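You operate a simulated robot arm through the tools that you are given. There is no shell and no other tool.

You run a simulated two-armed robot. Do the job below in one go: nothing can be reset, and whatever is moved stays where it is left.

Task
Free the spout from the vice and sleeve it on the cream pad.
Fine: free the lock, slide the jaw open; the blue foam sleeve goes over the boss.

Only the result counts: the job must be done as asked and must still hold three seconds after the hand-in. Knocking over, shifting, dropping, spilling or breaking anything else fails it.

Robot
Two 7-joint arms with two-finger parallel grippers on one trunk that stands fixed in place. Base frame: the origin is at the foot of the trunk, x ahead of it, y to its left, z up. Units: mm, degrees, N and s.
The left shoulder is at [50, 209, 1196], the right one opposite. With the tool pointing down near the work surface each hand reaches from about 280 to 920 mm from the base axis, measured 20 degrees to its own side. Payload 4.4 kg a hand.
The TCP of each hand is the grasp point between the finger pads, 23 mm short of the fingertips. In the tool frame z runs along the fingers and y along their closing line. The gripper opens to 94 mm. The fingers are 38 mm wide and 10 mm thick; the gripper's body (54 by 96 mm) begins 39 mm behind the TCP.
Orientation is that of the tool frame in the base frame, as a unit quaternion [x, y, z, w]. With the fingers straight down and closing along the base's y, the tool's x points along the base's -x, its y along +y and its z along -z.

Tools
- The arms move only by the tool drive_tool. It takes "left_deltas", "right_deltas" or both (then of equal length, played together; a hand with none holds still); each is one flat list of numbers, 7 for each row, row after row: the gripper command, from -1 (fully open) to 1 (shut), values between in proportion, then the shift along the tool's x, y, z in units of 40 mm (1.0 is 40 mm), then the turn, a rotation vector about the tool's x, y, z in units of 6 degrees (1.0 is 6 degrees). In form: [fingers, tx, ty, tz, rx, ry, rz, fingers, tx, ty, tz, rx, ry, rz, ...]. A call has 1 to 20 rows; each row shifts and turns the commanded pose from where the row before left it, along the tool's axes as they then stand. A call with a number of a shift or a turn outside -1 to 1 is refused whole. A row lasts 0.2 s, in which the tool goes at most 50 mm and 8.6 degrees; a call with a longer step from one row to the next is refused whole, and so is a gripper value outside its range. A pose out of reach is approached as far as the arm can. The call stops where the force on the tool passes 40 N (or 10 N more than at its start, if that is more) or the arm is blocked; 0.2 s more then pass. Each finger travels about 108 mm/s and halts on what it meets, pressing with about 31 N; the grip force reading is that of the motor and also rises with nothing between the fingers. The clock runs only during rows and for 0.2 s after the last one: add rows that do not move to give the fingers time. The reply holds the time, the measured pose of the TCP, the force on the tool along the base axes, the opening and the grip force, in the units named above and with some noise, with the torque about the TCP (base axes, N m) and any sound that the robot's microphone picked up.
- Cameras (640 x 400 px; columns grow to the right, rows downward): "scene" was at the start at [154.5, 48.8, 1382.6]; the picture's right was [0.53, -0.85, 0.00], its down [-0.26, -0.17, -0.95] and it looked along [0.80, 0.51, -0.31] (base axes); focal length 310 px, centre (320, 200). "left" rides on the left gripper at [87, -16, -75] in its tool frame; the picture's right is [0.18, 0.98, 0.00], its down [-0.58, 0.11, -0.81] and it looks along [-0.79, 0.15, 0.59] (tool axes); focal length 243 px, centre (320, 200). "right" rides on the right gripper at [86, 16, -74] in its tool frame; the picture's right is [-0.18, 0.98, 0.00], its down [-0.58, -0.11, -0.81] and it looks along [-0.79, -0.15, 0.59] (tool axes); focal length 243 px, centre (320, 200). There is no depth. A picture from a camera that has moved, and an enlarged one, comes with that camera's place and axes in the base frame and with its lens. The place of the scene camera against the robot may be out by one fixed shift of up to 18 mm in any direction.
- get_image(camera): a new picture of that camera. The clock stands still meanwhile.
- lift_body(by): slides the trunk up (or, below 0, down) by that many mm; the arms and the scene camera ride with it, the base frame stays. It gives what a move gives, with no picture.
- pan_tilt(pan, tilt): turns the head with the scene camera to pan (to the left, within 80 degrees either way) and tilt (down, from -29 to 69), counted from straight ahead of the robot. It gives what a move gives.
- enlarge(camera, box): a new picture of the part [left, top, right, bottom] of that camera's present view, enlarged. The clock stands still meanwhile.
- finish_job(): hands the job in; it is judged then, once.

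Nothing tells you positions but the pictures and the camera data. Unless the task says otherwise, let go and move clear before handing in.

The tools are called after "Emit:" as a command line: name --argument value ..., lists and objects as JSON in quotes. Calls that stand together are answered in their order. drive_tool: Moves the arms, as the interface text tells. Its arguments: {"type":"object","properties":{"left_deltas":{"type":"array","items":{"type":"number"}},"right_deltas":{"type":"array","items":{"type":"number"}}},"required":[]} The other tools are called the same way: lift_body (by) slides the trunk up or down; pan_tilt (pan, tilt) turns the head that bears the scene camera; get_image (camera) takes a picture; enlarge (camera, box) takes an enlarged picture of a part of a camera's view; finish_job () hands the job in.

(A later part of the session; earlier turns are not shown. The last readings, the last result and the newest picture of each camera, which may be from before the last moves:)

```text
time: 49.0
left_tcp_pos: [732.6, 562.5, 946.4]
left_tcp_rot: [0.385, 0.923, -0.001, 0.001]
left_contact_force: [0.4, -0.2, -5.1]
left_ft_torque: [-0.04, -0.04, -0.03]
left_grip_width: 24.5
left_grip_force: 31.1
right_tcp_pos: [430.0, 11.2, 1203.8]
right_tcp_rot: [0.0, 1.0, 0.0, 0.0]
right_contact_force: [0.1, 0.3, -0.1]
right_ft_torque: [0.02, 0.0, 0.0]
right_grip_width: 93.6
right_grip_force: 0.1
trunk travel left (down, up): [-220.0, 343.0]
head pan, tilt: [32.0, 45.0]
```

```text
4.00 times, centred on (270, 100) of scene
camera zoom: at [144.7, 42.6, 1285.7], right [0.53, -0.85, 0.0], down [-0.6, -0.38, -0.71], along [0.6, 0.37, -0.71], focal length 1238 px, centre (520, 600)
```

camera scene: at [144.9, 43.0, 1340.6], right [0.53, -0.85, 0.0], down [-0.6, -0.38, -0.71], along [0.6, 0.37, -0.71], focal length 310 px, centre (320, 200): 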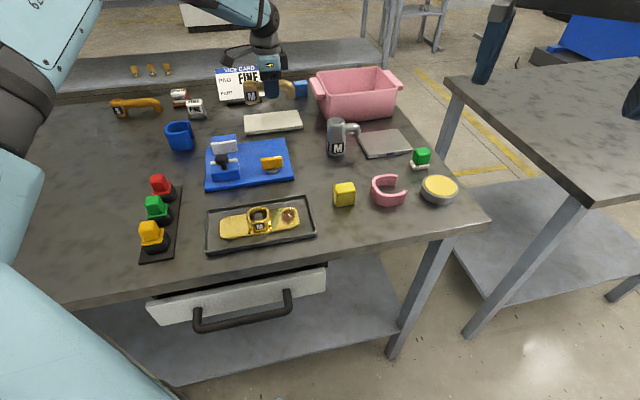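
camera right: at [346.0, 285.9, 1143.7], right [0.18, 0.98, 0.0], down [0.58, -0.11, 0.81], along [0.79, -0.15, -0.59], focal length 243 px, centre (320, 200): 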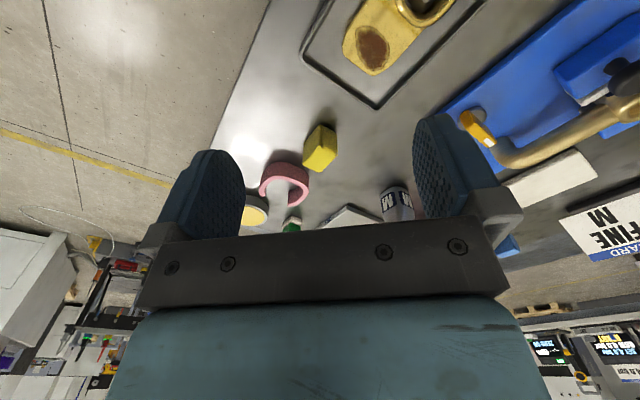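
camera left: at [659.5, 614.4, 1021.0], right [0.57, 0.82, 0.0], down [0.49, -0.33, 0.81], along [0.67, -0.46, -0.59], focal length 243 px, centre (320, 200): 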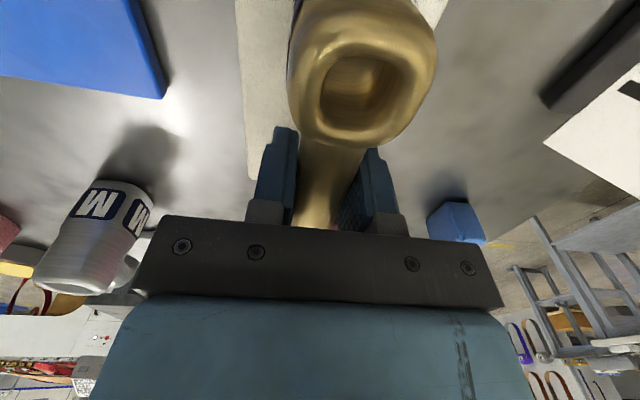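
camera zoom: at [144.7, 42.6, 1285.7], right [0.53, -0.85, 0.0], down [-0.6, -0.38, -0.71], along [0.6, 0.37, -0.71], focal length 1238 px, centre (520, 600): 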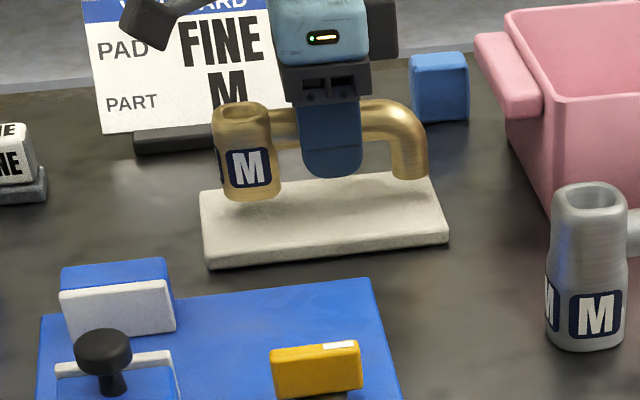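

The spout is centred on the pad, with the pad edge 45 mm to the side as it should be. I'll lower it slowly and watch the vertical force.

Emit:
drive_tool --left_deltas '[1, 0, 0, 0.1, 0, 0, 0, 1, 0, 0, 0.1, 0, 0, 0, 1, 0, 0, 0.1, 0, 0, 0, 1, 0, 0, 0.06, 0, 0, 0]'

Emit:
drive_tool --left_deltas '[1, 0, 0, 0.05, 0, 0, 0, 1, 0, 0, 0.05, 0, 0, 0]'

Emit:
enlarge --camera "scene" --box '[220, 60, 320, 122]'

```text
time: 50.0
left_tcp_pos: [732.2, 562.7, 930.7]
left_tcp_rot: [0.382, 0.924, 0.0, 0.0]
left_contact_force: [-0.1, 0.2, -4.7]
left_ft_torque: [-0.06, -0.08, 0.0]
left_grip_width: 24.3
left_grip_force: 30.9
right_tcp_pos: [430.9, 12.6, 1203.9]
right_tcp_rot: [0.001, 1.0, 0.0, 0.0]
right_contact_force: [-0.8, 0.1, -0.5]
right_ft_torque: [-0.01, 0.01, 0.01]
right_grip_width: 93.6
right_grip_force: 0.2
trunk travel left (down, up): [-220.0, 343.0]
head pan, tilt: [32.0, 45.0]
```

```text
time: 50.6
left_tcp_pos: [733.6, 561.8, 929.6]
left_tcp_rot: [0.384, 0.923, 0.0, 0.001]
left_contact_force: [0.4, 2.1, 2.8]
left_ft_torque: [0.36, 0.16, -0.08]
left_grip_width: 24.5
left_grip_force: 30.7
right_tcp_pos: [430.1, 12.5, 1203.6]
right_tcp_rot: [-0.001, 1.0, 0.001, -0.001]
right_contact_force: [-0.1, 0.8, -0.3]
right_ft_torque: [-0.03, 0.04, -0.03]
right_grip_width: 93.9
right_grip_force: 0.1
trunk travel left (down, up): [-220.0, 343.0]
head pan, tilt: [32.0, 45.0]
```

```text
6.40 times, centred on (270, 91) of scene
camera zoom: at [144.2, 42.0, 1285.9], right [0.53, -0.85, 0.0], down [-0.6, -0.37, -0.71], along [0.6, 0.37, -0.71], focal length 1981 px, centre (640, 898)
```

zoom: 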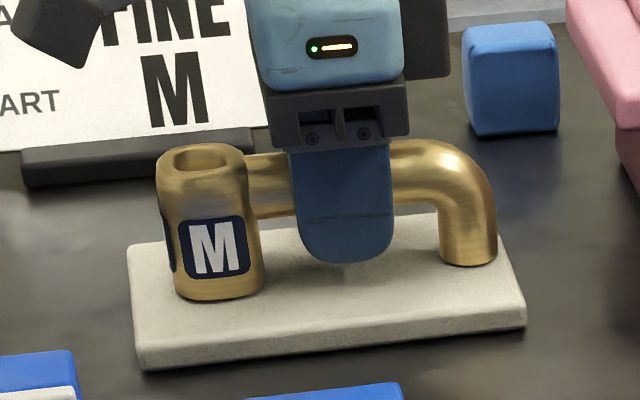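

The force turned from −5 N to +3 N: the boss has touched the pad at hand height of about 929. I'll settle it a touch further and then open the fingers gently.

Emit:
drive_tool --left_deltas '[1, 0, 0, 0.02, 0, 0, 0, 1, 0, 0, 0, 0, 0, 0]'

Emit:
drive_tool --left_deltas '[0.42, 0, 0, 0, 0, 0, 0, 0.35, 0, 0, 0, 0, 0, 0, 0.25, 0, 0, 0, 0, 0, 0, 0.1, 0, 0, 0, 0, 0, 0, 0.1, 0, 0, 0, 0, 0, 0]'

Emit:
enlarge --camera "scene" --box '[220, 60, 320, 122]'

Emit:
get_image --camera "left"

```text
time: 51.2
left_tcp_pos: [732.7, 562.2, 929.8]
left_tcp_rot: [0.383, 0.924, 0.0, 0.001]
left_contact_force: [3.7, -1.3, 5.3]
left_ft_torque: [0.4, 0.08, -0.1]
left_grip_width: 24.6
left_grip_force: 30.4
right_tcp_pos: [430.2, 11.2, 1203.3]
right_tcp_rot: [-0.001, 1.0, 0.0, 0.0]
right_contact_force: [-0.4, -0.1, -0.4]
right_ft_torque: [0.02, -0.01, -0.02]
right_grip_width: 94.0
right_grip_force: 0.0
trunk travel left (down, up): [-220.0, 343.0]
head pan, tilt: [32.0, 45.0]
```

```text
time: 52.4
left_tcp_pos: [733.7, 562.0, 926.8]
left_tcp_rot: [0.384, 0.923, -0.001, 0.0]
left_contact_force: [0.5, 0.4, 0.2]
left_ft_torque: [0.03, -0.02, 0.01]
left_grip_width: 42.5
left_grip_force: 0.2
right_tcp_pos: [429.0, 12.4, 1204.5]
right_tcp_rot: [0.0, 1.0, 0.0, 0.0]
right_contact_force: [-0.2, -0.5, -0.4]
right_ft_torque: [-0.01, 0.01, -0.02]
right_grip_width: 93.8
right_grip_force: 0.1
trunk travel left (down, up): [-220.0, 343.0]
head pan, tilt: [32.0, 45.0]
```

```text
6.40 times, centred on (270, 91) of scene
camera zoom: at [144.5, 42.2, 1285.7], right [0.53, -0.85, 0.0], down [-0.6, -0.37, -0.71], along [0.6, 0.37, -0.71], focal length 1981 px, centre (640, 898)
```

zoom: 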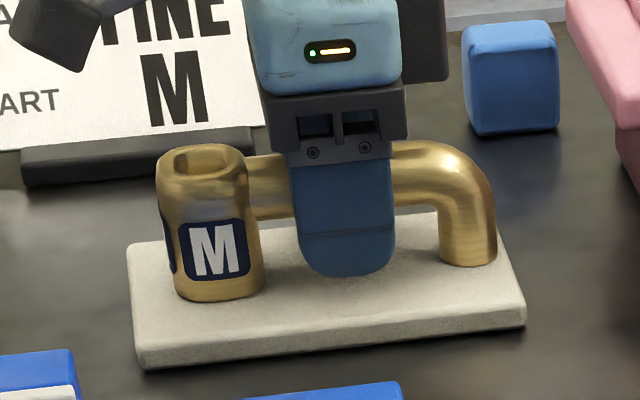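

```text
taken
camera left: at [659.0, 614.2, 1002.2], right [0.57, 0.82, 0.0], down [0.49, -0.33, 0.81], along [0.67, -0.46, -0.59], focal length 243 px, centre (320, 200)
```

left: 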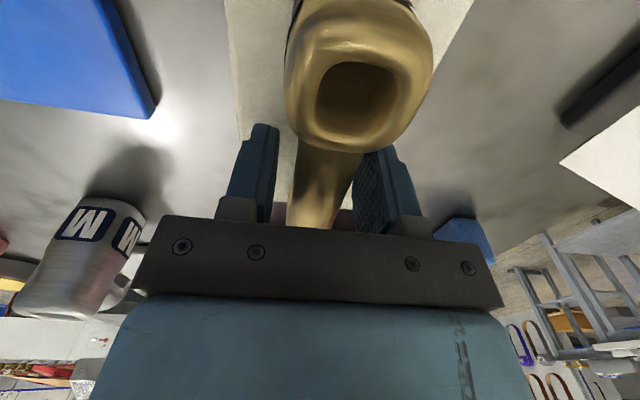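

The spout stands on the cream pad. I'll rise straight up off the pipe and go over to look at the blue sleeve.

Emit:
drive_tool --left_deltas '[0.1, 0, 0, -0.2, 0, 0, 0, 0.1, 0, 0, -0.5, 0, 0, 0, 0.1, 0, 0, -0.9, 0, 0, 0, 0.1, 0, 0, -0.9, 0, 0, 0, 0.1, 0, 0, -0.4, 0, 0, 0, -0.5, 0.6, -0.1, 0, 0, 0, 0, -0.5, 0.9, -0.15, 0, 0, 0, 0, -0.5, 0.9, -0.15, 0, 0, 0, 0, -0.5, 0.9, -0.15, 0, 0, 0, 0, -0.5, 0.9, -0.15, 0, 0, 0, 0, -0.5, 0.9, -0.15, 0, 0, 0, 0, -0.5, 0.9, -0.15, 0, 0, 0, 0, -0.5, 0.36, -0.07, 0, 0, 0, 0]'

Emit:
get_image --camera "left"

Emit:
get_image --camera "scene"

```text
time: 55.2
left_tcp_pos: [520.8, 712.7, 1042.3]
left_tcp_rot: [0.383, 0.924, -0.001, 0.001]
left_contact_force: [0.0, 0.0, 0.5]
left_ft_torque: [0.02, -0.03, 0.02]
left_grip_width: 70.6
left_grip_force: 0.0
right_tcp_pos: [429.6, 11.9, 1204.4]
right_tcp_rot: [0.001, 1.0, 0.0, -0.001]
right_contact_force: [0.0, 0.5, -0.9]
right_ft_torque: [-0.01, -0.03, -0.02]
right_grip_width: 94.1
right_grip_force: 0.2
trunk travel left (down, up): [-220.0, 343.0]
head pan, tilt: [32.0, 45.0]
```

```text
taken
camera left: at [447.9, 763.6, 1117.2], right [0.57, 0.82, 0.0], down [0.49, -0.33, 0.81], along [0.67, -0.46, -0.59], focal length 243 px, centre (320, 200)
```

left: 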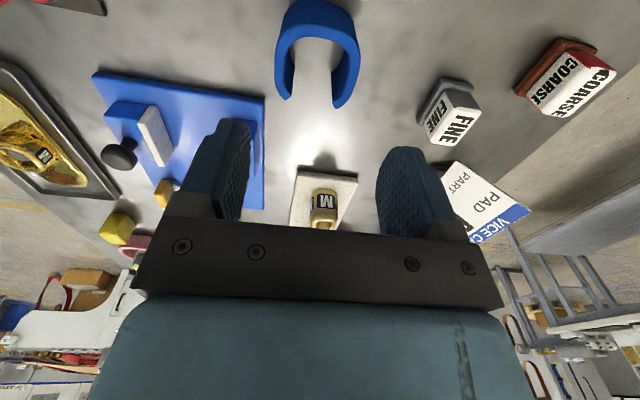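

```text
taken
camera scene: at [144.5, 42.1, 1285.7], right [0.53, -0.85, 0.0], down [-0.6, -0.37, -0.71], along [0.6, 0.37, -0.71], focal length 310 px, centre (320, 200)
```

scene: 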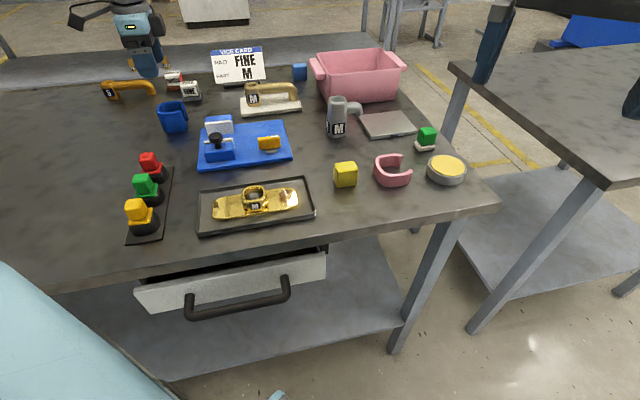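

Emit:
enlarge --camera "left" --box '[250, 0, 390, 115]'

Emit:
enlarge --camera "left" --box '[280, 150, 380, 235]'

Emit:
enlarge --camera "scene" --box '[140, 70, 310, 175]'

```text
3.48 times, centred on (320, 58) of left
camera zoom: at [447.9, 763.6, 1117.2], right [0.57, 0.82, 0.0], down [0.49, -0.33, 0.81], along [0.67, -0.46, -0.59], focal length 844 px, centre (320, 696)
```

zoom: 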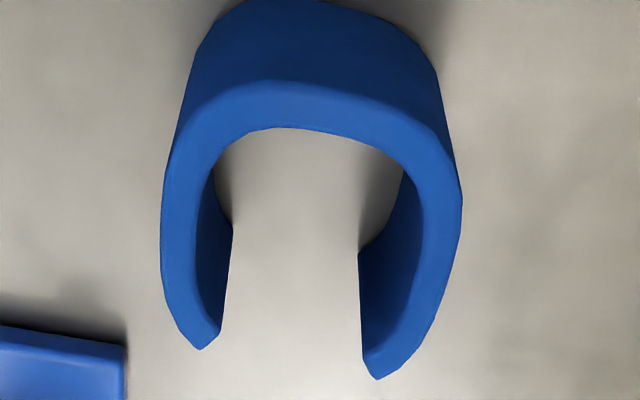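

```text
4.71 times, centred on (330, 192) of left
camera zoom: at [447.9, 763.6, 1117.2], right [0.57, 0.82, 0.0], down [0.49, -0.33, 0.81], along [0.67, -0.46, -0.59], focal length 1142 px, centre (273, 235)
```

zoom: 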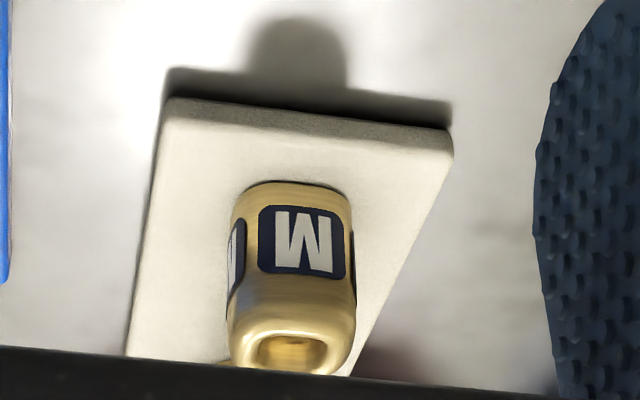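

```text
3.76 times, centred on (225, 122) of scene
camera zoom: at [144.5, 42.1, 1285.7], right [0.53, -0.85, 0.0], down [-0.6, -0.37, -0.71], along [0.6, 0.37, -0.71], focal length 1165 px, centre (678, 492)
```

zoom: 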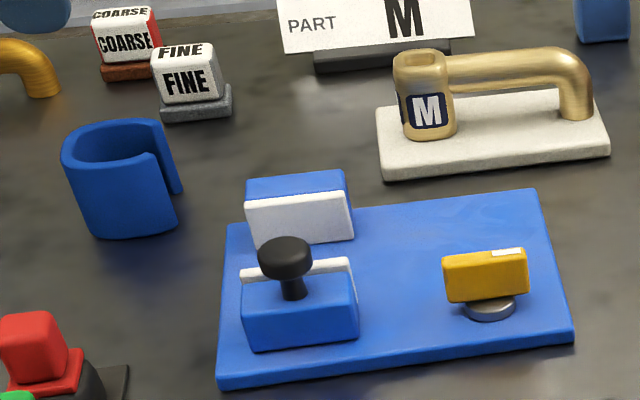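

The sleeve stands with its slot facing the same way as the spout's pipe. It is about 63 mm wide outside, 48 mm inside, with a slot of about 33 mm (the pipe is 24 mm), and its top is near z 932. I'll open wide and lower partly around it.

Emit:
drive_tool --left_deltas '[-0.85, 0, -0.065, 0, 0, 0, 0, -0.85, 0, 0, 0.6, 0, 0, 0, -0.85, 0, 0, 0.6, 0, 0, 0, -0.85, 0, 0, 0.6, 0, 0, 0, -0.85, 0, 0, 0.4, 0, 0, 0, -0.85, 0, 0, 0, 0, 0, 0]'

Emit:
get_image --camera "left"

Emit:
enlarge --camera "scene" --box '[130, 70, 230, 140]'

```text
time: 56.6
left_tcp_pos: [521.3, 710.4, 954.9]
left_tcp_rot: [0.383, 0.924, 0.0, 0.0]
left_contact_force: [0.0, 0.4, -0.3]
left_ft_torque: [-0.02, 0.01, -0.02]
left_grip_width: 87.1
left_grip_force: 0.0
right_tcp_pos: [430.0, 11.0, 1204.2]
right_tcp_rot: [0.0, 1.0, 0.0, 0.0]
right_contact_force: [-0.5, 0.1, -0.8]
right_ft_torque: [-0.04, -0.01, 0.01]
right_grip_width: 93.9
right_grip_force: 0.1
trunk travel left (down, up): [-220.0, 343.0]
head pan, tilt: [32.0, 45.0]
```

```text
taken
camera left: at [447.3, 762.4, 1029.5], right [0.57, 0.82, 0.0], down [0.49, -0.33, 0.81], along [0.67, -0.46, -0.59], focal length 243 px, centre (320, 200)
```

left: 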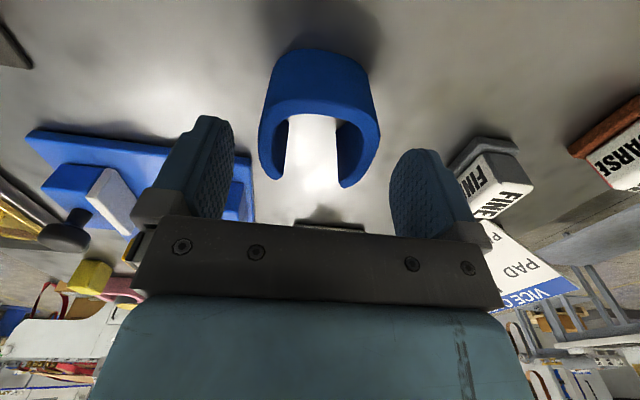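

```text
5.71 times, centred on (180, 105) of scene
camera zoom: at [144.4, 42.1, 1285.7], right [0.53, -0.85, 0.0], down [-0.6, -0.37, -0.71], along [0.6, 0.37, -0.71], focal length 1768 px, centre (1120, 743)
```

zoom: 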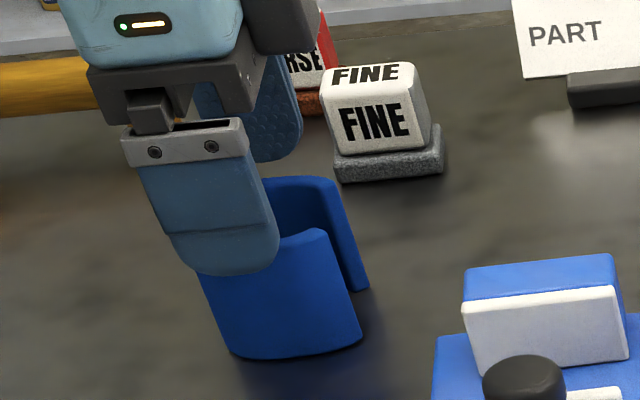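

Emit:
enlarge --camera "left" --box '[170, 30, 470, 215]'

```text
2.13 times, centred on (320, 122) of left
camera zoom: at [447.3, 762.4, 1029.5], right [0.57, 0.82, 0.0], down [0.49, -0.33, 0.81], along [0.67, -0.46, -0.59], focal length 518 px, centre (320, 365)
```

zoom: 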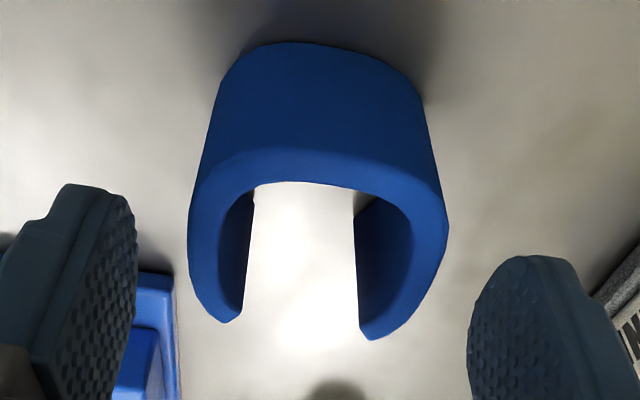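

The sleeve is well centred: its tips sit symmetric at ±21 mm and its axis matches the hand, with the circle centre within about 1 mm of the TCP. I'll lower to grip height and close gently.

Emit:
drive_tool --left_deltas '[-0.85, 0, -0.01, 0.4, 0, 0, 0, -0.85, 0, 0, 0.4, 0, 0, 0, -0.85, 0, 0, 0.27, 0, 0, 0, -0.85, 0, 0, 0, 0, 0, 0]'

Emit:
enlarge --camera "left" --box '[170, 50, 470, 235]'

Emit:
drive_tool --left_deltas '[-0.6, 0, 0, 0, 0, 0, 0, -0.4, 0, 0, 0, 0, 0, 0, 0, 0, 0, 0, 0, 0, 0, 1, 0, 0, 0, 0, 0, 0, 1, 0, 0, 0, 0, 0, 0, 1, 0, 0, 0, 0, 0, 0]'

Emit:
enlarge --camera "left" --box '[170, 50, 470, 235]'

```text
time: 57.6
left_tcp_pos: [519.6, 710.3, 912.6]
left_tcp_rot: [0.382, 0.924, -0.001, 0.001]
left_contact_force: [0.3, 0.4, -0.1]
left_ft_torque: [0.06, -0.02, 0.03]
left_grip_width: 86.9
left_grip_force: 0.1
right_tcp_pos: [430.7, 12.7, 1203.5]
right_tcp_rot: [-0.001, 1.0, -0.001, 0.0]
right_contact_force: [-0.7, 0.9, 0.0]
right_ft_torque: [0.0, -0.01, 0.04]
right_grip_width: 94.2
right_grip_force: 0.1
trunk travel left (down, up): [-220.0, 343.0]
head pan, tilt: [32.0, 45.0]
```

```text
2.13 times, centred on (320, 142) of left
camera zoom: at [446.9, 761.4, 987.3], right [0.57, 0.82, 0.0], down [0.49, -0.33, 0.81], along [0.67, -0.46, -0.59], focal length 518 px, centre (320, 323)
```

zoom: 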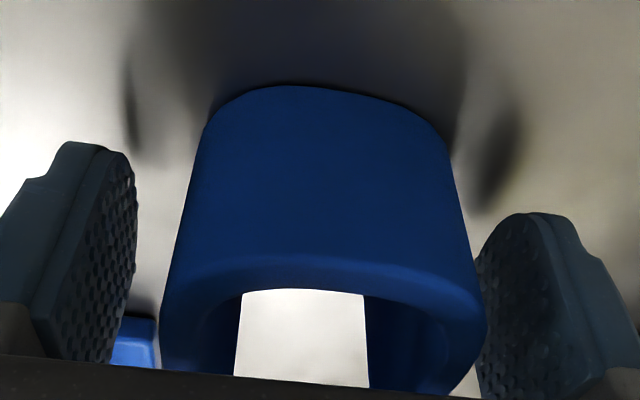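

```text
time: 59.0
left_tcp_pos: [520.7, 710.1, 913.0]
left_tcp_rot: [0.383, 0.924, -0.001, 0.002]
left_contact_force: [1.2, 0.0, -0.5]
left_ft_torque: [-0.03, 0.0, 0.01]
left_grip_width: 62.8
left_grip_force: 31.4
right_tcp_pos: [430.4, 11.7, 1201.7]
right_tcp_rot: [0.0, 1.0, -0.001, 0.001]
right_contact_force: [-0.3, -0.5, 0.9]
right_ft_torque: [0.03, -0.05, -0.01]
right_grip_width: 93.7
right_grip_force: 0.1
trunk travel left (down, up): [-220.0, 343.0]
head pan, tilt: [32.0, 45.0]
```

```text
2.13 times, centred on (320, 142) of left
camera zoom: at [447.0, 761.4, 987.4], right [0.57, 0.82, 0.0], down [0.49, -0.33, 0.81], along [0.67, -0.46, -0.59], focal length 518 px, centre (320, 323)
```

zoom: 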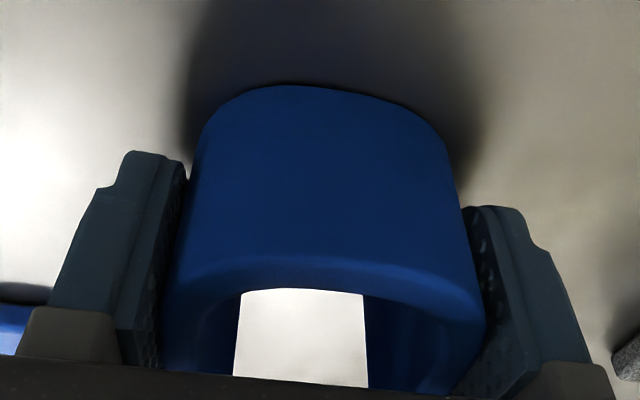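

The sleeve is held at 62.8 mm with no side load. I'll lift it slowly.

Emit:
drive_tool --left_deltas '[1, 0, 0, -0.05, 0, 0, 0, 1, 0, 0, -0.05, 0, 0, 0, 1, 0, 0, -0.08, 0, 0, 0, 1, 0, 0, -0.1, 0, 0, 0, 1, 0, 0, -0.12, 0, 0, 0, 1, 0, 0, -0.12, 0, 0, 0, 1, 0, 0, 0, 0, 0, 0]'

Emit:
enlarge --camera "left" --box '[170, 50, 470, 235]'

Emit:
enlarge --camera "scene" --box '[130, 50, 310, 162]'

```text
time: 60.6
left_tcp_pos: [520.9, 710.9, 932.8]
left_tcp_rot: [0.384, 0.924, -0.001, 0.001]
left_contact_force: [0.5, 1.0, -0.6]
left_ft_torque: [0.0, 0.01, 0.03]
left_grip_width: 62.7
left_grip_force: 31.0
right_tcp_pos: [429.4, 11.3, 1204.2]
right_tcp_rot: [0.0, 1.0, 0.0, 0.0]
right_contact_force: [0.0, -0.1, -0.1]
right_ft_torque: [0.02, 0.0, 0.0]
right_grip_width: 93.9
right_grip_force: 0.0
trunk travel left (down, up): [-220.0, 343.0]
head pan, tilt: [32.0, 45.0]
```

```text
2.13 times, centred on (320, 142) of left
camera zoom: at [447.2, 762.1, 1007.7], right [0.57, 0.82, 0.0], down [0.49, -0.33, 0.81], along [0.66, -0.46, -0.59], focal length 518 px, centre (320, 323)
```

zoom: 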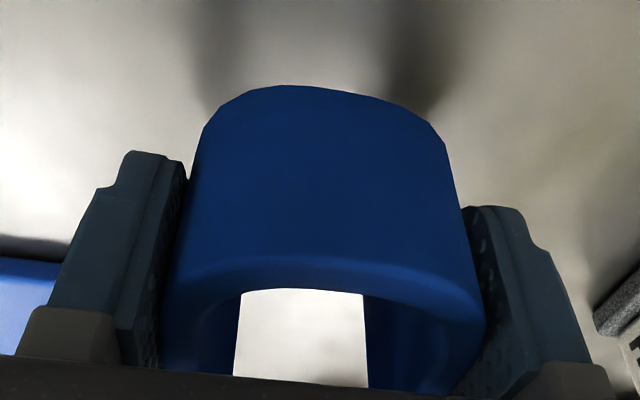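

```text
3.56 times, centred on (220, 106) of scene
camera zoom: at [144.5, 42.3, 1285.7], right [0.53, -0.85, 0.0], down [-0.6, -0.37, -0.71], along [0.6, 0.37, -0.71], focal length 1100 px, centre (676, 534)
```

zoom: 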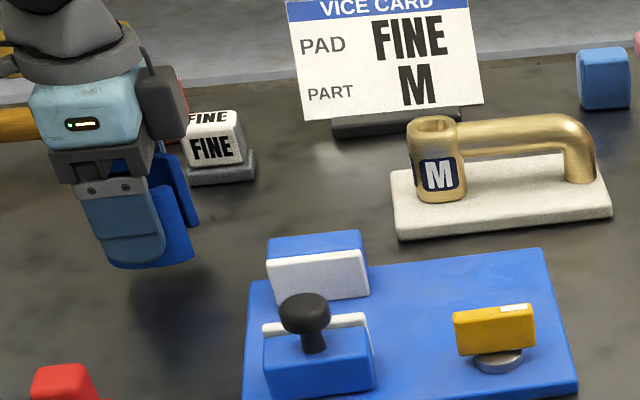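

The sleeve came up cleanly. I'll raise it above boss height and carry it to a spot beside the spout, so the wrist camera can see the boss past the fingers.

Emit:
drive_tool --left_deltas '[1, 0, 0, -0.3, 0, 0, 0, 1, 0, 0, -0.5, 0, 0, 0, 1, 0, 0, -0.6, 0, 0, 0, 1, 0, 0, -0.5, 0, 0, 0, 1, -0.3, -0.1, 0, 0, 0, 0, 1, -0.6, -0.2, 0, 0, 0, 0, 1, -0.7, -0.23, 0, 0, 0, 0, 1, -0.7, -0.23, 0, 0, 0, 0, 1, -0.7, -0.23, 0, 0, 0, 0, 1, -0.7, -0.23, 0, 0, 0, 0, 1, -0.7, -0.22, 0, 0, 0, 0, 1, -0.4, -0.12, 0, 0, 0, 0, 1, -0.19, -0.06, 0, 0, 0, 0]'

Emit:
get_image --camera "left"

Emit:
enlarge --camera "scene" --box '[130, 50, 310, 162]'

```text
time: 63.4
left_tcp_pos: [615.4, 521.9, 1009.4]
left_tcp_rot: [0.384, 0.923, -0.001, 0.0]
left_contact_force: [0.5, 1.0, -0.1]
left_ft_torque: [0.01, -0.01, 0.02]
left_grip_width: 62.9
left_grip_force: 31.6
right_tcp_pos: [429.4, 11.3, 1204.1]
right_tcp_rot: [0.0, 1.0, 0.0, 0.0]
right_contact_force: [0.5, 1.0, 0.3]
right_ft_torque: [0.02, -0.04, 0.0]
right_grip_width: 94.0
right_grip_force: 0.0
trunk travel left (down, up): [-220.0, 343.0]
head pan, tilt: [32.0, 45.0]
```

```text
taken
camera left: at [542.2, 573.6, 1084.3], right [0.57, 0.82, 0.0], down [0.49, -0.33, 0.81], along [0.67, -0.46, -0.59], focal length 243 px, centre (320, 200)
```

left: 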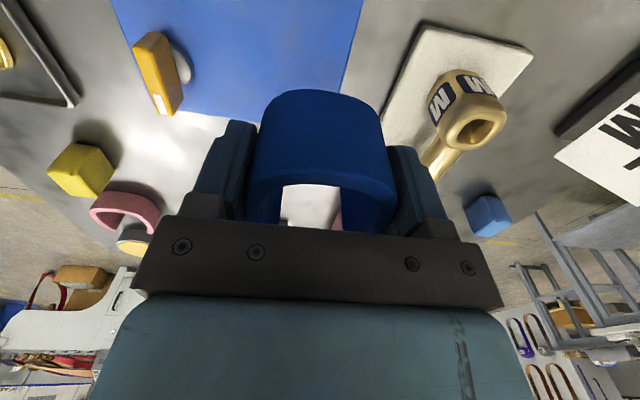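

```text
3.56 times, centred on (220, 106) of scene
camera zoom: at [144.7, 42.0, 1285.7], right [0.53, -0.85, 0.0], down [-0.6, -0.37, -0.71], along [0.6, 0.37, -0.71], focal length 1100 px, centre (676, 534)
```

zoom: 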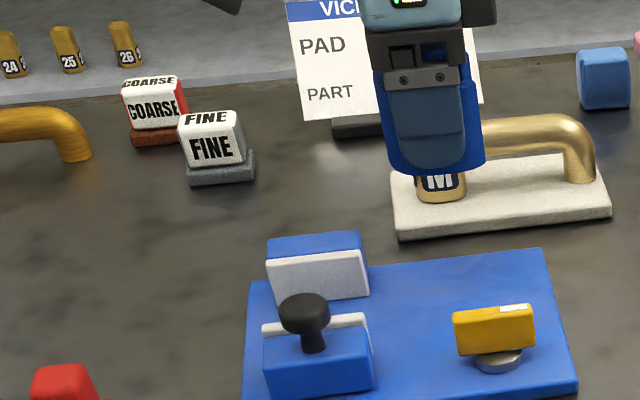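

Emit:
enlarge --camera "left" --box '[380, 20, 540, 200]'

Emit:
enlarge --camera "left" --box '[190, 70, 450, 240]'

```text
2.22 times, centred on (460, 110) of left
camera zoom: at [542.2, 573.6, 1084.3], right [0.57, 0.82, 0.0], down [0.49, -0.33, 0.81], along [0.67, -0.46, -0.59], focal length 539 px, centre (9, 400)
```

zoom: 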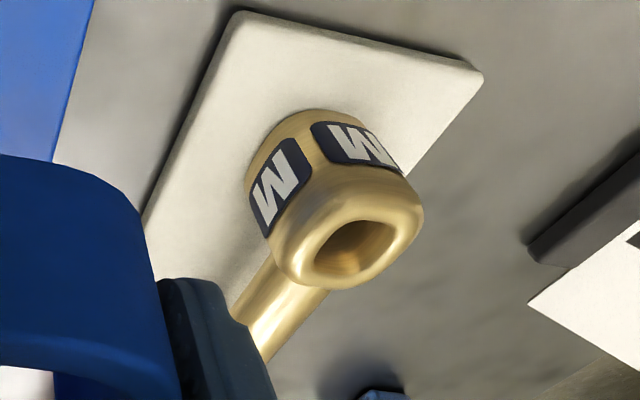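

```text
2.35 times, centred on (320, 155) of left
camera zoom: at [542.2, 573.6, 1084.3], right [0.57, 0.82, 0.0], down [0.49, -0.33, 0.81], along [0.67, -0.46, -0.59], focal length 571 px, centre (320, 306)
```

zoom: 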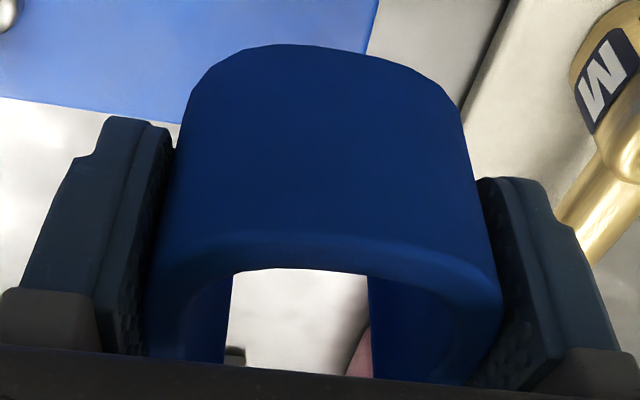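

The boss top centre triangulates to about (694.5, 600.8, 941). The sleeve's circle centre is about 1.5 mm forward of the TCP, so I'll bring the hand to (693, 602), still above the boss, and check.

Emit:
drive_tool --left_deltas '[1, 0.01, 0.3, 0, 0, 0, 0, 1, 0.01, 0.6, 0, 0, 0, 0, 1, 0.01, 0.7, 0, 0, 0, 0, 1, 0.01, 0.6, 0, 0, 0, 0, 1, 0, 0.4, 0, 0, 0, 0, 1, 0, 0.185, 0, 0, 0, 0, 1, 0, 0, 0, 0, 0, 0]'

Emit:
get_image --camera "left"

Emit:
enlarge --camera "left" --box '[190, 70, 450, 240]'

Emit:
enlarge --camera "scene" --box '[220, 30, 320, 122]'

```text
time: 65.0
left_tcp_pos: [693.7, 602.7, 1009.5]
left_tcp_rot: [0.384, 0.923, 0.0, 0.001]
left_contact_force: [0.0, 0.2, 0.1]
left_ft_torque: [-0.01, 0.01, 0.02]
left_grip_width: 63.2
left_grip_force: 30.8
right_tcp_pos: [430.0, 9.9, 1204.0]
right_tcp_rot: [0.0, 1.0, 0.0, 0.0]
right_contact_force: [0.1, -0.5, 0.4]
right_ft_torque: [-0.02, 0.01, 0.01]
right_grip_width: 94.0
right_grip_force: 0.0
trunk travel left (down, up): [-220.0, 343.0]
head pan, tilt: [32.0, 45.0]
```

```text
taken
camera left: at [619.5, 655.0, 1083.6], right [0.57, 0.82, 0.0], down [0.49, -0.33, 0.81], along [0.67, -0.46, -0.59], focal length 243 px, centre (320, 200)
```

left: 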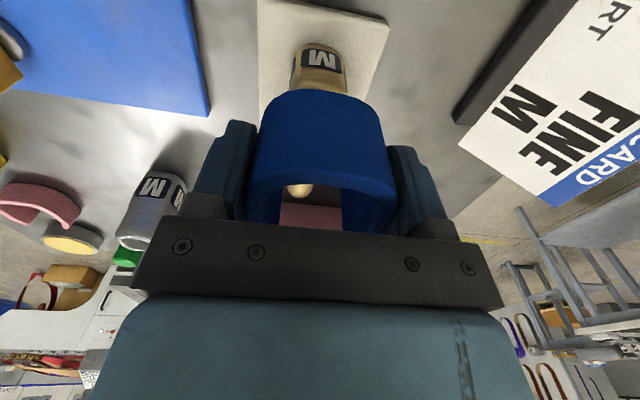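

```text
2.35 times, centred on (320, 155) of left
camera zoom: at [619.5, 655.0, 1083.6], right [0.57, 0.82, 0.0], down [0.49, -0.33, 0.81], along [0.67, -0.46, -0.59], focal length 571 px, centre (320, 306)
```

zoom: 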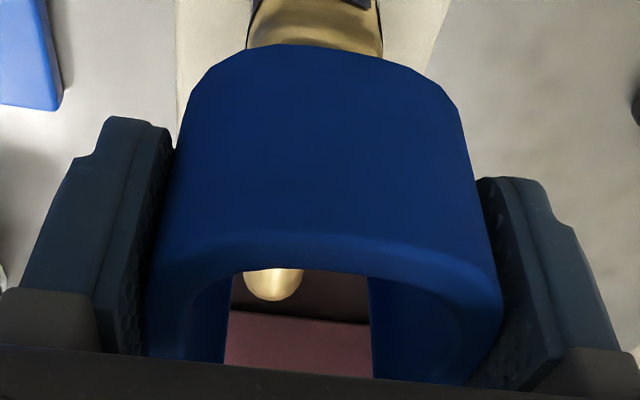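

```text
4.35 times, centred on (270, 76) of scene
camera zoom: at [144.4, 42.2, 1285.7], right [0.53, -0.85, 0.0], down [-0.6, -0.37, -0.71], along [0.6, 0.37, -0.71], focal length 1346 px, centre (537, 739)
```

zoom: 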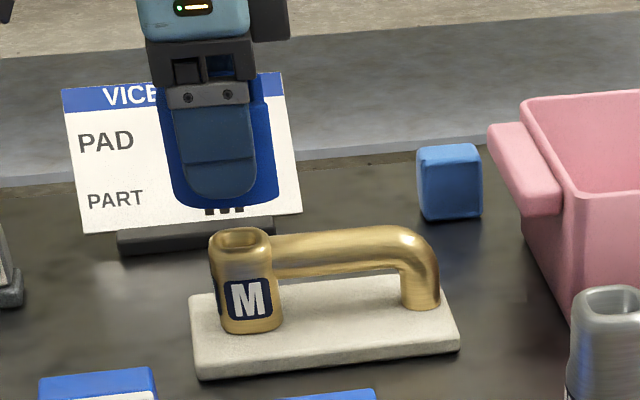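

Everything lines up: the boss sits centred in the view, and the pipe end seen through the slot is where a straight alignment predicts. I'll lower the sleeve to just over the boss top.

Emit:
drive_tool --left_deltas '[1, 0, 0, 0.2, 0, 0, 0, 1, 0, 0, 0.25, 0, 0, 0, 1, 0, 0, 0.2, 0, 0, 0, 1, 0, 0, 0.1, 0, 0, 0, 1, 0, 0, 0, 0, 0, 0]'

Emit:
enlarge --camera "left" --box '[190, 50, 450, 240]'

Emit:
enlarge --camera "scene" --box '[220, 50, 300, 122]'

```text
time: 66.2
left_tcp_pos: [692.8, 602.1, 978.3]
left_tcp_rot: [0.384, 0.924, -0.001, 0.001]
left_contact_force: [0.7, 0.8, -0.1]
left_ft_torque: [-0.01, 0.0, 0.0]
left_grip_width: 62.8
left_grip_force: 31.1
right_tcp_pos: [429.7, 11.3, 1204.0]
right_tcp_rot: [0.0, 1.0, 0.0, -0.001]
right_contact_force: [0.0, -0.5, -0.1]
right_ft_torque: [0.01, -0.01, -0.02]
right_grip_width: 93.8
right_grip_force: 0.0
trunk travel left (down, up): [-220.0, 343.0]
head pan, tilt: [32.0, 45.0]
```

```text
2.11 times, centred on (320, 145) of left
camera zoom: at [620.0, 654.4, 1053.8], right [0.57, 0.82, 0.0], down [0.49, -0.33, 0.81], along [0.67, -0.46, -0.59], focal length 511 px, centre (320, 316)
```

zoom: 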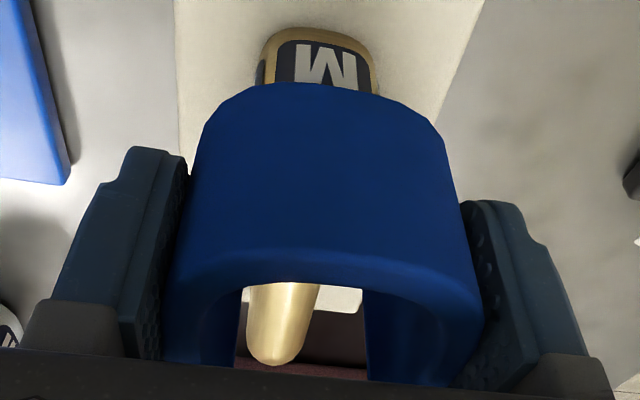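

```text
5.56 times, centred on (260, 86) of scene
camera zoom: at [144.4, 42.2, 1285.7], right [0.53, -0.85, 0.0], down [-0.6, -0.37, -0.71], along [0.6, 0.37, -0.71], focal length 1719 px, centre (653, 833)
```

zoom: 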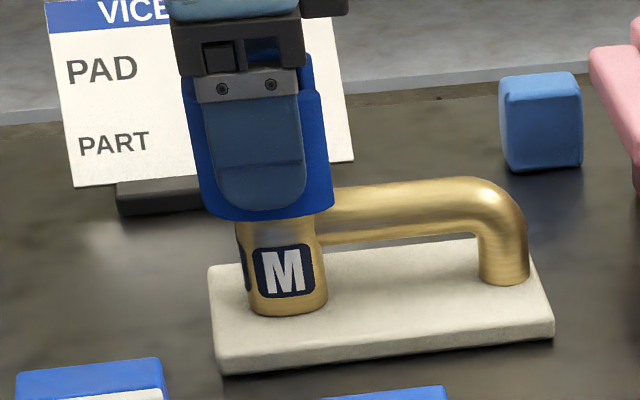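

The sleeve is right over the boss and the pipe lies inside the slot's view. I'll nudge 1 mm sideways and lower in small steps, checking force.

Emit:
drive_tool --left_deltas '[1, 0, -0.025, 0.06, 0, 0, 0, 1, 0, 0, 0.08, 0, 0, 0, 1, 0, 0, 0.08, 0, 0, 0, 1, 0, 0, 0.08, 0, 0, 0]'

Emit:
drive_tool --left_deltas '[1, 0, 0, 0.08, 0, 0, 0, 1, 0, 0, 0.08, 0, 0, 0]'

Emit:
enlarge --camera "left" --box '[190, 50, 450, 240]'

Emit:
enlarge --camera "scene" --box '[220, 50, 300, 122]'

```text
time: 67.2
left_tcp_pos: [692.1, 602.4, 966.8]
left_tcp_rot: [0.383, 0.924, -0.001, 0.001]
left_contact_force: [-1.1, -1.7, 0.6]
left_ft_torque: [-0.02, 0.0, -0.04]
left_grip_width: 62.7
left_grip_force: 30.9
right_tcp_pos: [429.8, 11.9, 1203.3]
right_tcp_rot: [0.0, 1.0, -0.001, 0.0]
right_contact_force: [0.7, -0.4, 0.0]
right_ft_torque: [0.02, 0.04, 0.01]
right_grip_width: 94.0
right_grip_force: 0.1
trunk travel left (down, up): [-220.0, 343.0]
head pan, tilt: [32.0, 45.0]
```

```text
time: 67.8
left_tcp_pos: [694.2, 602.3, 960.6]
left_tcp_rot: [0.384, 0.923, 0.0, 0.0]
left_contact_force: [0.3, 0.1, -0.1]
left_ft_torque: [-0.04, 0.01, 0.02]
left_grip_width: 62.9
left_grip_force: 30.9
right_tcp_pos: [430.1, 11.3, 1203.0]
right_tcp_rot: [0.0, 1.0, 0.001, 0.0]
right_contact_force: [0.0, -1.2, -0.5]
right_ft_torque: [-0.02, 0.0, 0.02]
right_grip_width: 94.0
right_grip_force: 0.1
trunk travel left (down, up): [-220.0, 343.0]
head pan, tilt: [32.0, 45.0]
```

```text
2.11 times, centred on (320, 145) of left
camera zoom: at [620.1, 654.0, 1035.4], right [0.57, 0.82, 0.0], down [0.49, -0.33, 0.81], along [0.67, -0.46, -0.59], focal length 511 px, centre (320, 316)
```

zoom: 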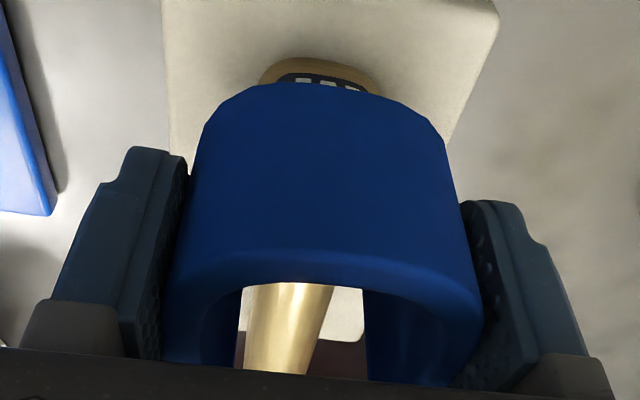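

```text
5.56 times, centred on (260, 86) of scene
camera zoom: at [144.5, 42.2, 1285.7], right [0.53, -0.85, 0.0], down [-0.6, -0.37, -0.71], along [0.6, 0.37, -0.71], focal length 1719 px, centre (653, 833)
```

zoom: 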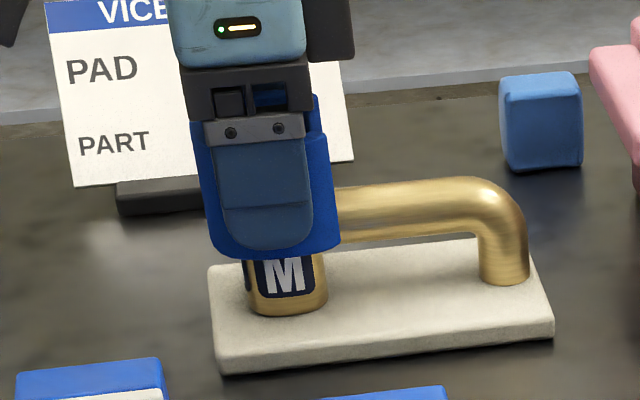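

The sleeve is already around the boss top with no contact force. I'll continue down.

Emit:
drive_tool --left_deltas '[1, 0, -0.015, 0.08, 0, 0, 0, 1, 0, 0, 0.08, 0, 0, 0, 1, 0, 0, 0.08, 0, 0, 0]'

Emit:
drive_tool --left_deltas '[1, 0, 0, 0.08, 0, 0, 0, 1, 0, 0, 0.08, 0, 0, 0, 1, 0, 0, 0.08, 0, 0, 0]'

Emit:
enlarge --camera "left" --box '[190, 50, 450, 240]'

Emit:
enlarge --camera "scene" --box '[220, 50, 300, 122]'

```text
time: 68.6
left_tcp_pos: [693.0, 601.1, 950.4]
left_tcp_rot: [0.383, 0.924, -0.001, 0.0]
left_contact_force: [0.3, 0.9, -0.3]
left_ft_torque: [-0.04, 0.01, -0.01]
left_grip_width: 62.7
left_grip_force: 31.2
right_tcp_pos: [431.0, 12.0, 1203.9]
right_tcp_rot: [0.0, 1.0, 0.001, 0.001]
right_contact_force: [-0.9, -1.0, 0.8]
right_ft_torque: [0.02, 0.0, -0.01]
right_grip_width: 93.9
right_grip_force: 0.1
trunk travel left (down, up): [-220.0, 343.0]
head pan, tilt: [32.0, 45.0]
```

```text
time: 69.4
left_tcp_pos: [692.8, 601.5, 941.2]
left_tcp_rot: [0.384, 0.923, -0.001, 0.001]
left_contact_force: [0.7, 0.1, 0.2]
left_ft_torque: [0.01, -0.01, 0.0]
left_grip_width: 62.8
left_grip_force: 30.7
right_tcp_pos: [429.9, 12.0, 1203.3]
right_tcp_rot: [0.0, 1.0, 0.0, 0.0]
right_contact_force: [-1.0, -0.4, -0.8]
right_ft_torque: [0.02, 0.01, 0.03]
right_grip_width: 94.1
right_grip_force: 0.0
trunk travel left (down, up): [-220.0, 343.0]
head pan, tilt: [32.0, 45.0]
```

```text
2.11 times, centred on (320, 145) of left
camera zoom: at [619.6, 653.9, 1016.1], right [0.57, 0.82, 0.0], down [0.49, -0.33, 0.81], along [0.67, -0.46, -0.59], focal length 511 px, centre (320, 316)
```

zoom: 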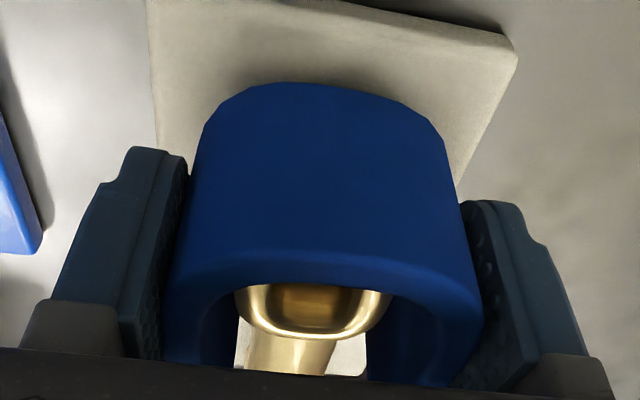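

```text
5.56 times, centred on (260, 86) of scene
camera zoom: at [144.6, 42.2, 1285.7], right [0.53, -0.85, 0.0], down [-0.6, -0.37, -0.71], along [0.6, 0.37, -0.71], focal length 1719 px, centre (653, 833)
```

zoom: 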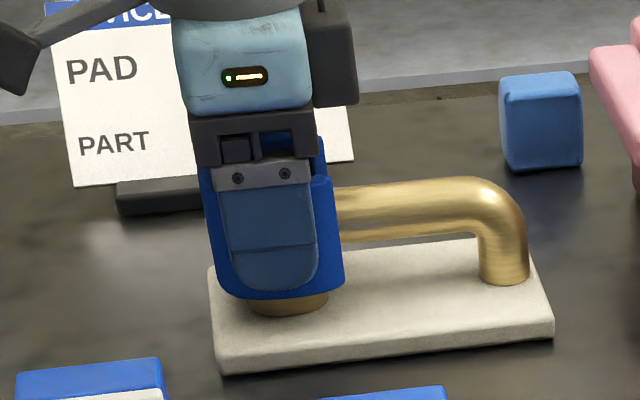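

The sleeve slides over the boss freely. I'll go on slowly until it rests on the pad.

Emit:
drive_tool --left_deltas '[1, 0, 0, 0.08, 0, 0, 0, 1, 0, 0, 0.08, 0, 0, 0, 1, 0, 0, 0.06, 0, 0, 0]'

Emit:
drive_tool --left_deltas '[1, 0, 0, 0.05, 0, 0, 0]'

Emit:
drive_tool --left_deltas '[1, 0, 0, 0.04, 0, 0, 0]'

Emit:
enlarge --camera "scene" --box '[220, 50, 300, 122]'

```text
time: 70.2
left_tcp_pos: [691.9, 603.2, 932.8]
left_tcp_rot: [0.383, 0.924, -0.001, 0.0]
left_contact_force: [1.0, -0.1, -1.6]
left_ft_torque: [0.01, 0.01, 0.0]
left_grip_width: 63.0
left_grip_force: 31.4
right_tcp_pos: [430.6, 11.6, 1203.3]
right_tcp_rot: [0.0, 1.0, 0.0, -0.001]
right_contact_force: [-0.7, -0.4, 0.0]
right_ft_torque: [0.02, 0.0, 0.04]
right_grip_width: 93.9
right_grip_force: 0.0
trunk travel left (down, up): [-220.0, 343.0]
head pan, tilt: [32.0, 45.0]
```

```text
time: 70.6
left_tcp_pos: [690.9, 601.5, 931.3]
left_tcp_rot: [0.384, 0.923, -0.001, 0.001]
left_contact_force: [0.3, -0.3, -0.1]
left_ft_torque: [-0.03, 0.01, -0.01]
left_grip_width: 62.6
left_grip_force: 31.2
right_tcp_pos: [430.2, 11.6, 1204.3]
right_tcp_rot: [0.0, 1.0, 0.0, 0.0]
right_contact_force: [0.4, -0.6, 0.5]
right_ft_torque: [0.0, -0.01, 0.02]
right_grip_width: 94.0
right_grip_force: 0.1
trunk travel left (down, up): [-220.0, 343.0]
head pan, tilt: [32.0, 45.0]
```

```text
time: 71.0
left_tcp_pos: [693.3, 602.8, 928.9]
left_tcp_rot: [0.382, 0.924, -0.002, 0.001]
left_contact_force: [0.8, 0.7, -0.2]
left_ft_torque: [0.0, 0.0, 0.02]
left_grip_width: 63.0
left_grip_force: 30.7
right_tcp_pos: [430.3, 10.4, 1202.8]
right_tcp_rot: [0.0, 1.0, 0.0, 0.0]
right_contact_force: [0.1, 0.7, -0.3]
right_ft_torque: [0.0, -0.01, -0.03]
right_grip_width: 94.1
right_grip_force: 0.1
trunk travel left (down, up): [-220.0, 343.0]
head pan, tilt: [32.0, 45.0]
```

```text
5.56 times, centred on (260, 86) of scene
camera zoom: at [144.6, 42.2, 1285.7], right [0.53, -0.85, 0.0], down [-0.6, -0.37, -0.71], along [0.6, 0.37, -0.71], focal length 1719 px, centre (653, 833)
```

zoom: 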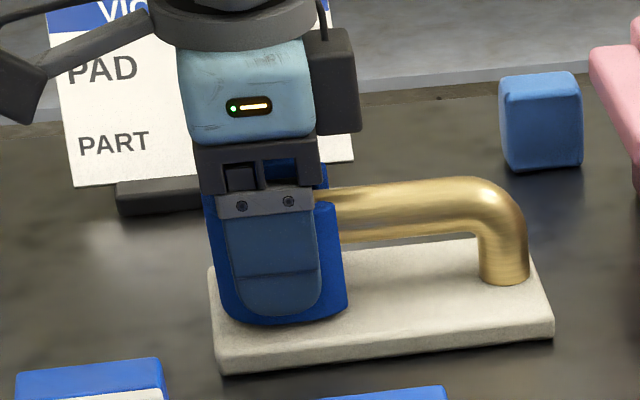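

Emit:
drive_tool --left_deltas '[1, 0, 0, 0.04, 0, 0, 0]'

Emit:
drive_tool --left_deltas '[1, 0, 0, 0.04, 0, 0, 0]'

Emit:
drive_tool --left_deltas '[1, 0, 0, 0.03, 0, 0, 0]'

```text
time: 71.4
left_tcp_pos: [692.4, 602.5, 927.3]
left_tcp_rot: [0.382, 0.924, -0.001, 0.001]
left_contact_force: [0.3, -0.5, 0.2]
left_ft_torque: [0.01, 0.01, 0.0]
left_grip_width: 63.0
left_grip_force: 31.2
right_tcp_pos: [431.1, 11.1, 1202.8]
right_tcp_rot: [0.0, 1.0, 0.001, -0.001]
right_contact_force: [0.3, -1.0, 0.2]
right_ft_torque: [0.02, 0.03, 0.0]
right_grip_width: 94.0
right_grip_force: 0.1
trunk travel left (down, up): [-220.0, 343.0]
head pan, tilt: [32.0, 45.0]
```

```text
time: 71.8
left_tcp_pos: [692.8, 601.6, 926.4]
left_tcp_rot: [0.383, 0.924, -0.001, 0.001]
left_contact_force: [-0.1, -0.8, -0.3]
left_ft_torque: [0.0, 0.01, -0.02]
left_grip_width: 63.0
left_grip_force: 30.9
right_tcp_pos: [430.1, 11.6, 1203.6]
right_tcp_rot: [-0.001, 1.0, 0.0, 0.0]
right_contact_force: [-0.2, 0.2, 0.6]
right_ft_torque: [-0.02, -0.01, 0.01]
right_grip_width: 93.8
right_grip_force: 0.0
trunk travel left (down, up): [-220.0, 343.0]
head pan, tilt: [32.0, 45.0]
```

```text
time: 72.2
left_tcp_pos: [692.4, 603.0, 927.0]
left_tcp_rot: [0.383, 0.924, -0.001, 0.002]
left_contact_force: [1.1, 2.8, 6.3]
left_ft_torque: [0.04, 0.17, -0.05]
left_grip_width: 63.0
left_grip_force: 31.2
right_tcp_pos: [430.2, 11.4, 1204.8]
right_tcp_rot: [0.0, 1.0, 0.0, 0.0]
right_contact_force: [0.9, -0.1, 0.2]
right_ft_torque: [-0.03, -0.04, 0.01]
right_grip_width: 93.8
right_grip_force: 0.0
trunk travel left (down, up): [-220.0, 343.0]
head pan, tilt: [32.0, 45.0]
```

The vertical force jumped to +6 N: the sleeve is resting on the pad. I'll check the view before releasing.

Emit:
enlarge --camera "left" --box '[190, 50, 450, 240]'

Emit:
enlarge --camera "scene" --box '[220, 50, 300, 122]'

```text
2.11 times, centred on (320, 145) of left
camera zoom: at [619.0, 653.3, 1001.1], right [0.57, 0.82, 0.0], down [0.49, -0.33, 0.81], along [0.67, -0.46, -0.59], focal length 511 px, centre (320, 316)
```

zoom: 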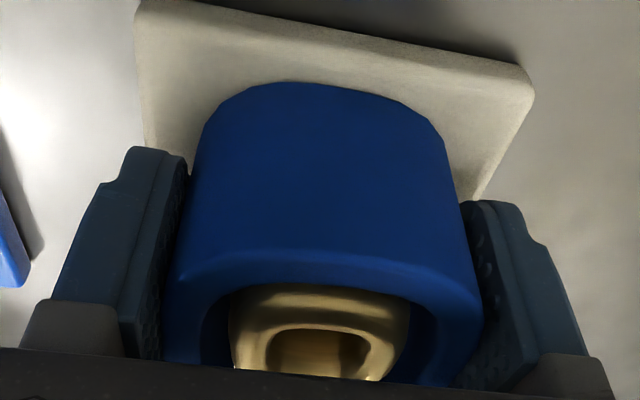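

```text
5.56 times, centred on (260, 86) of scene
camera zoom: at [143.8, 41.8, 1285.9], right [0.53, -0.85, 0.0], down [-0.6, -0.37, -0.71], along [0.6, 0.38, -0.71], focal length 1719 px, centre (653, 833)
```

zoom: 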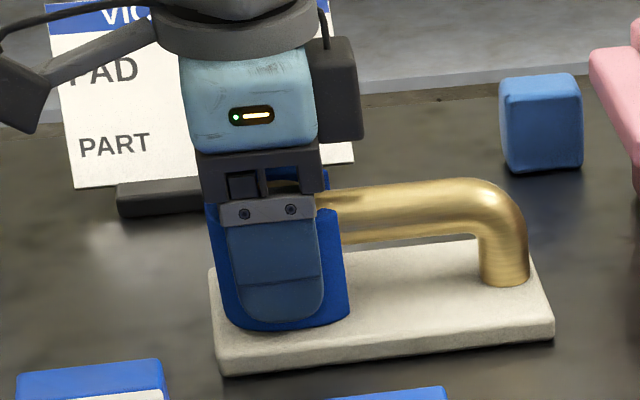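

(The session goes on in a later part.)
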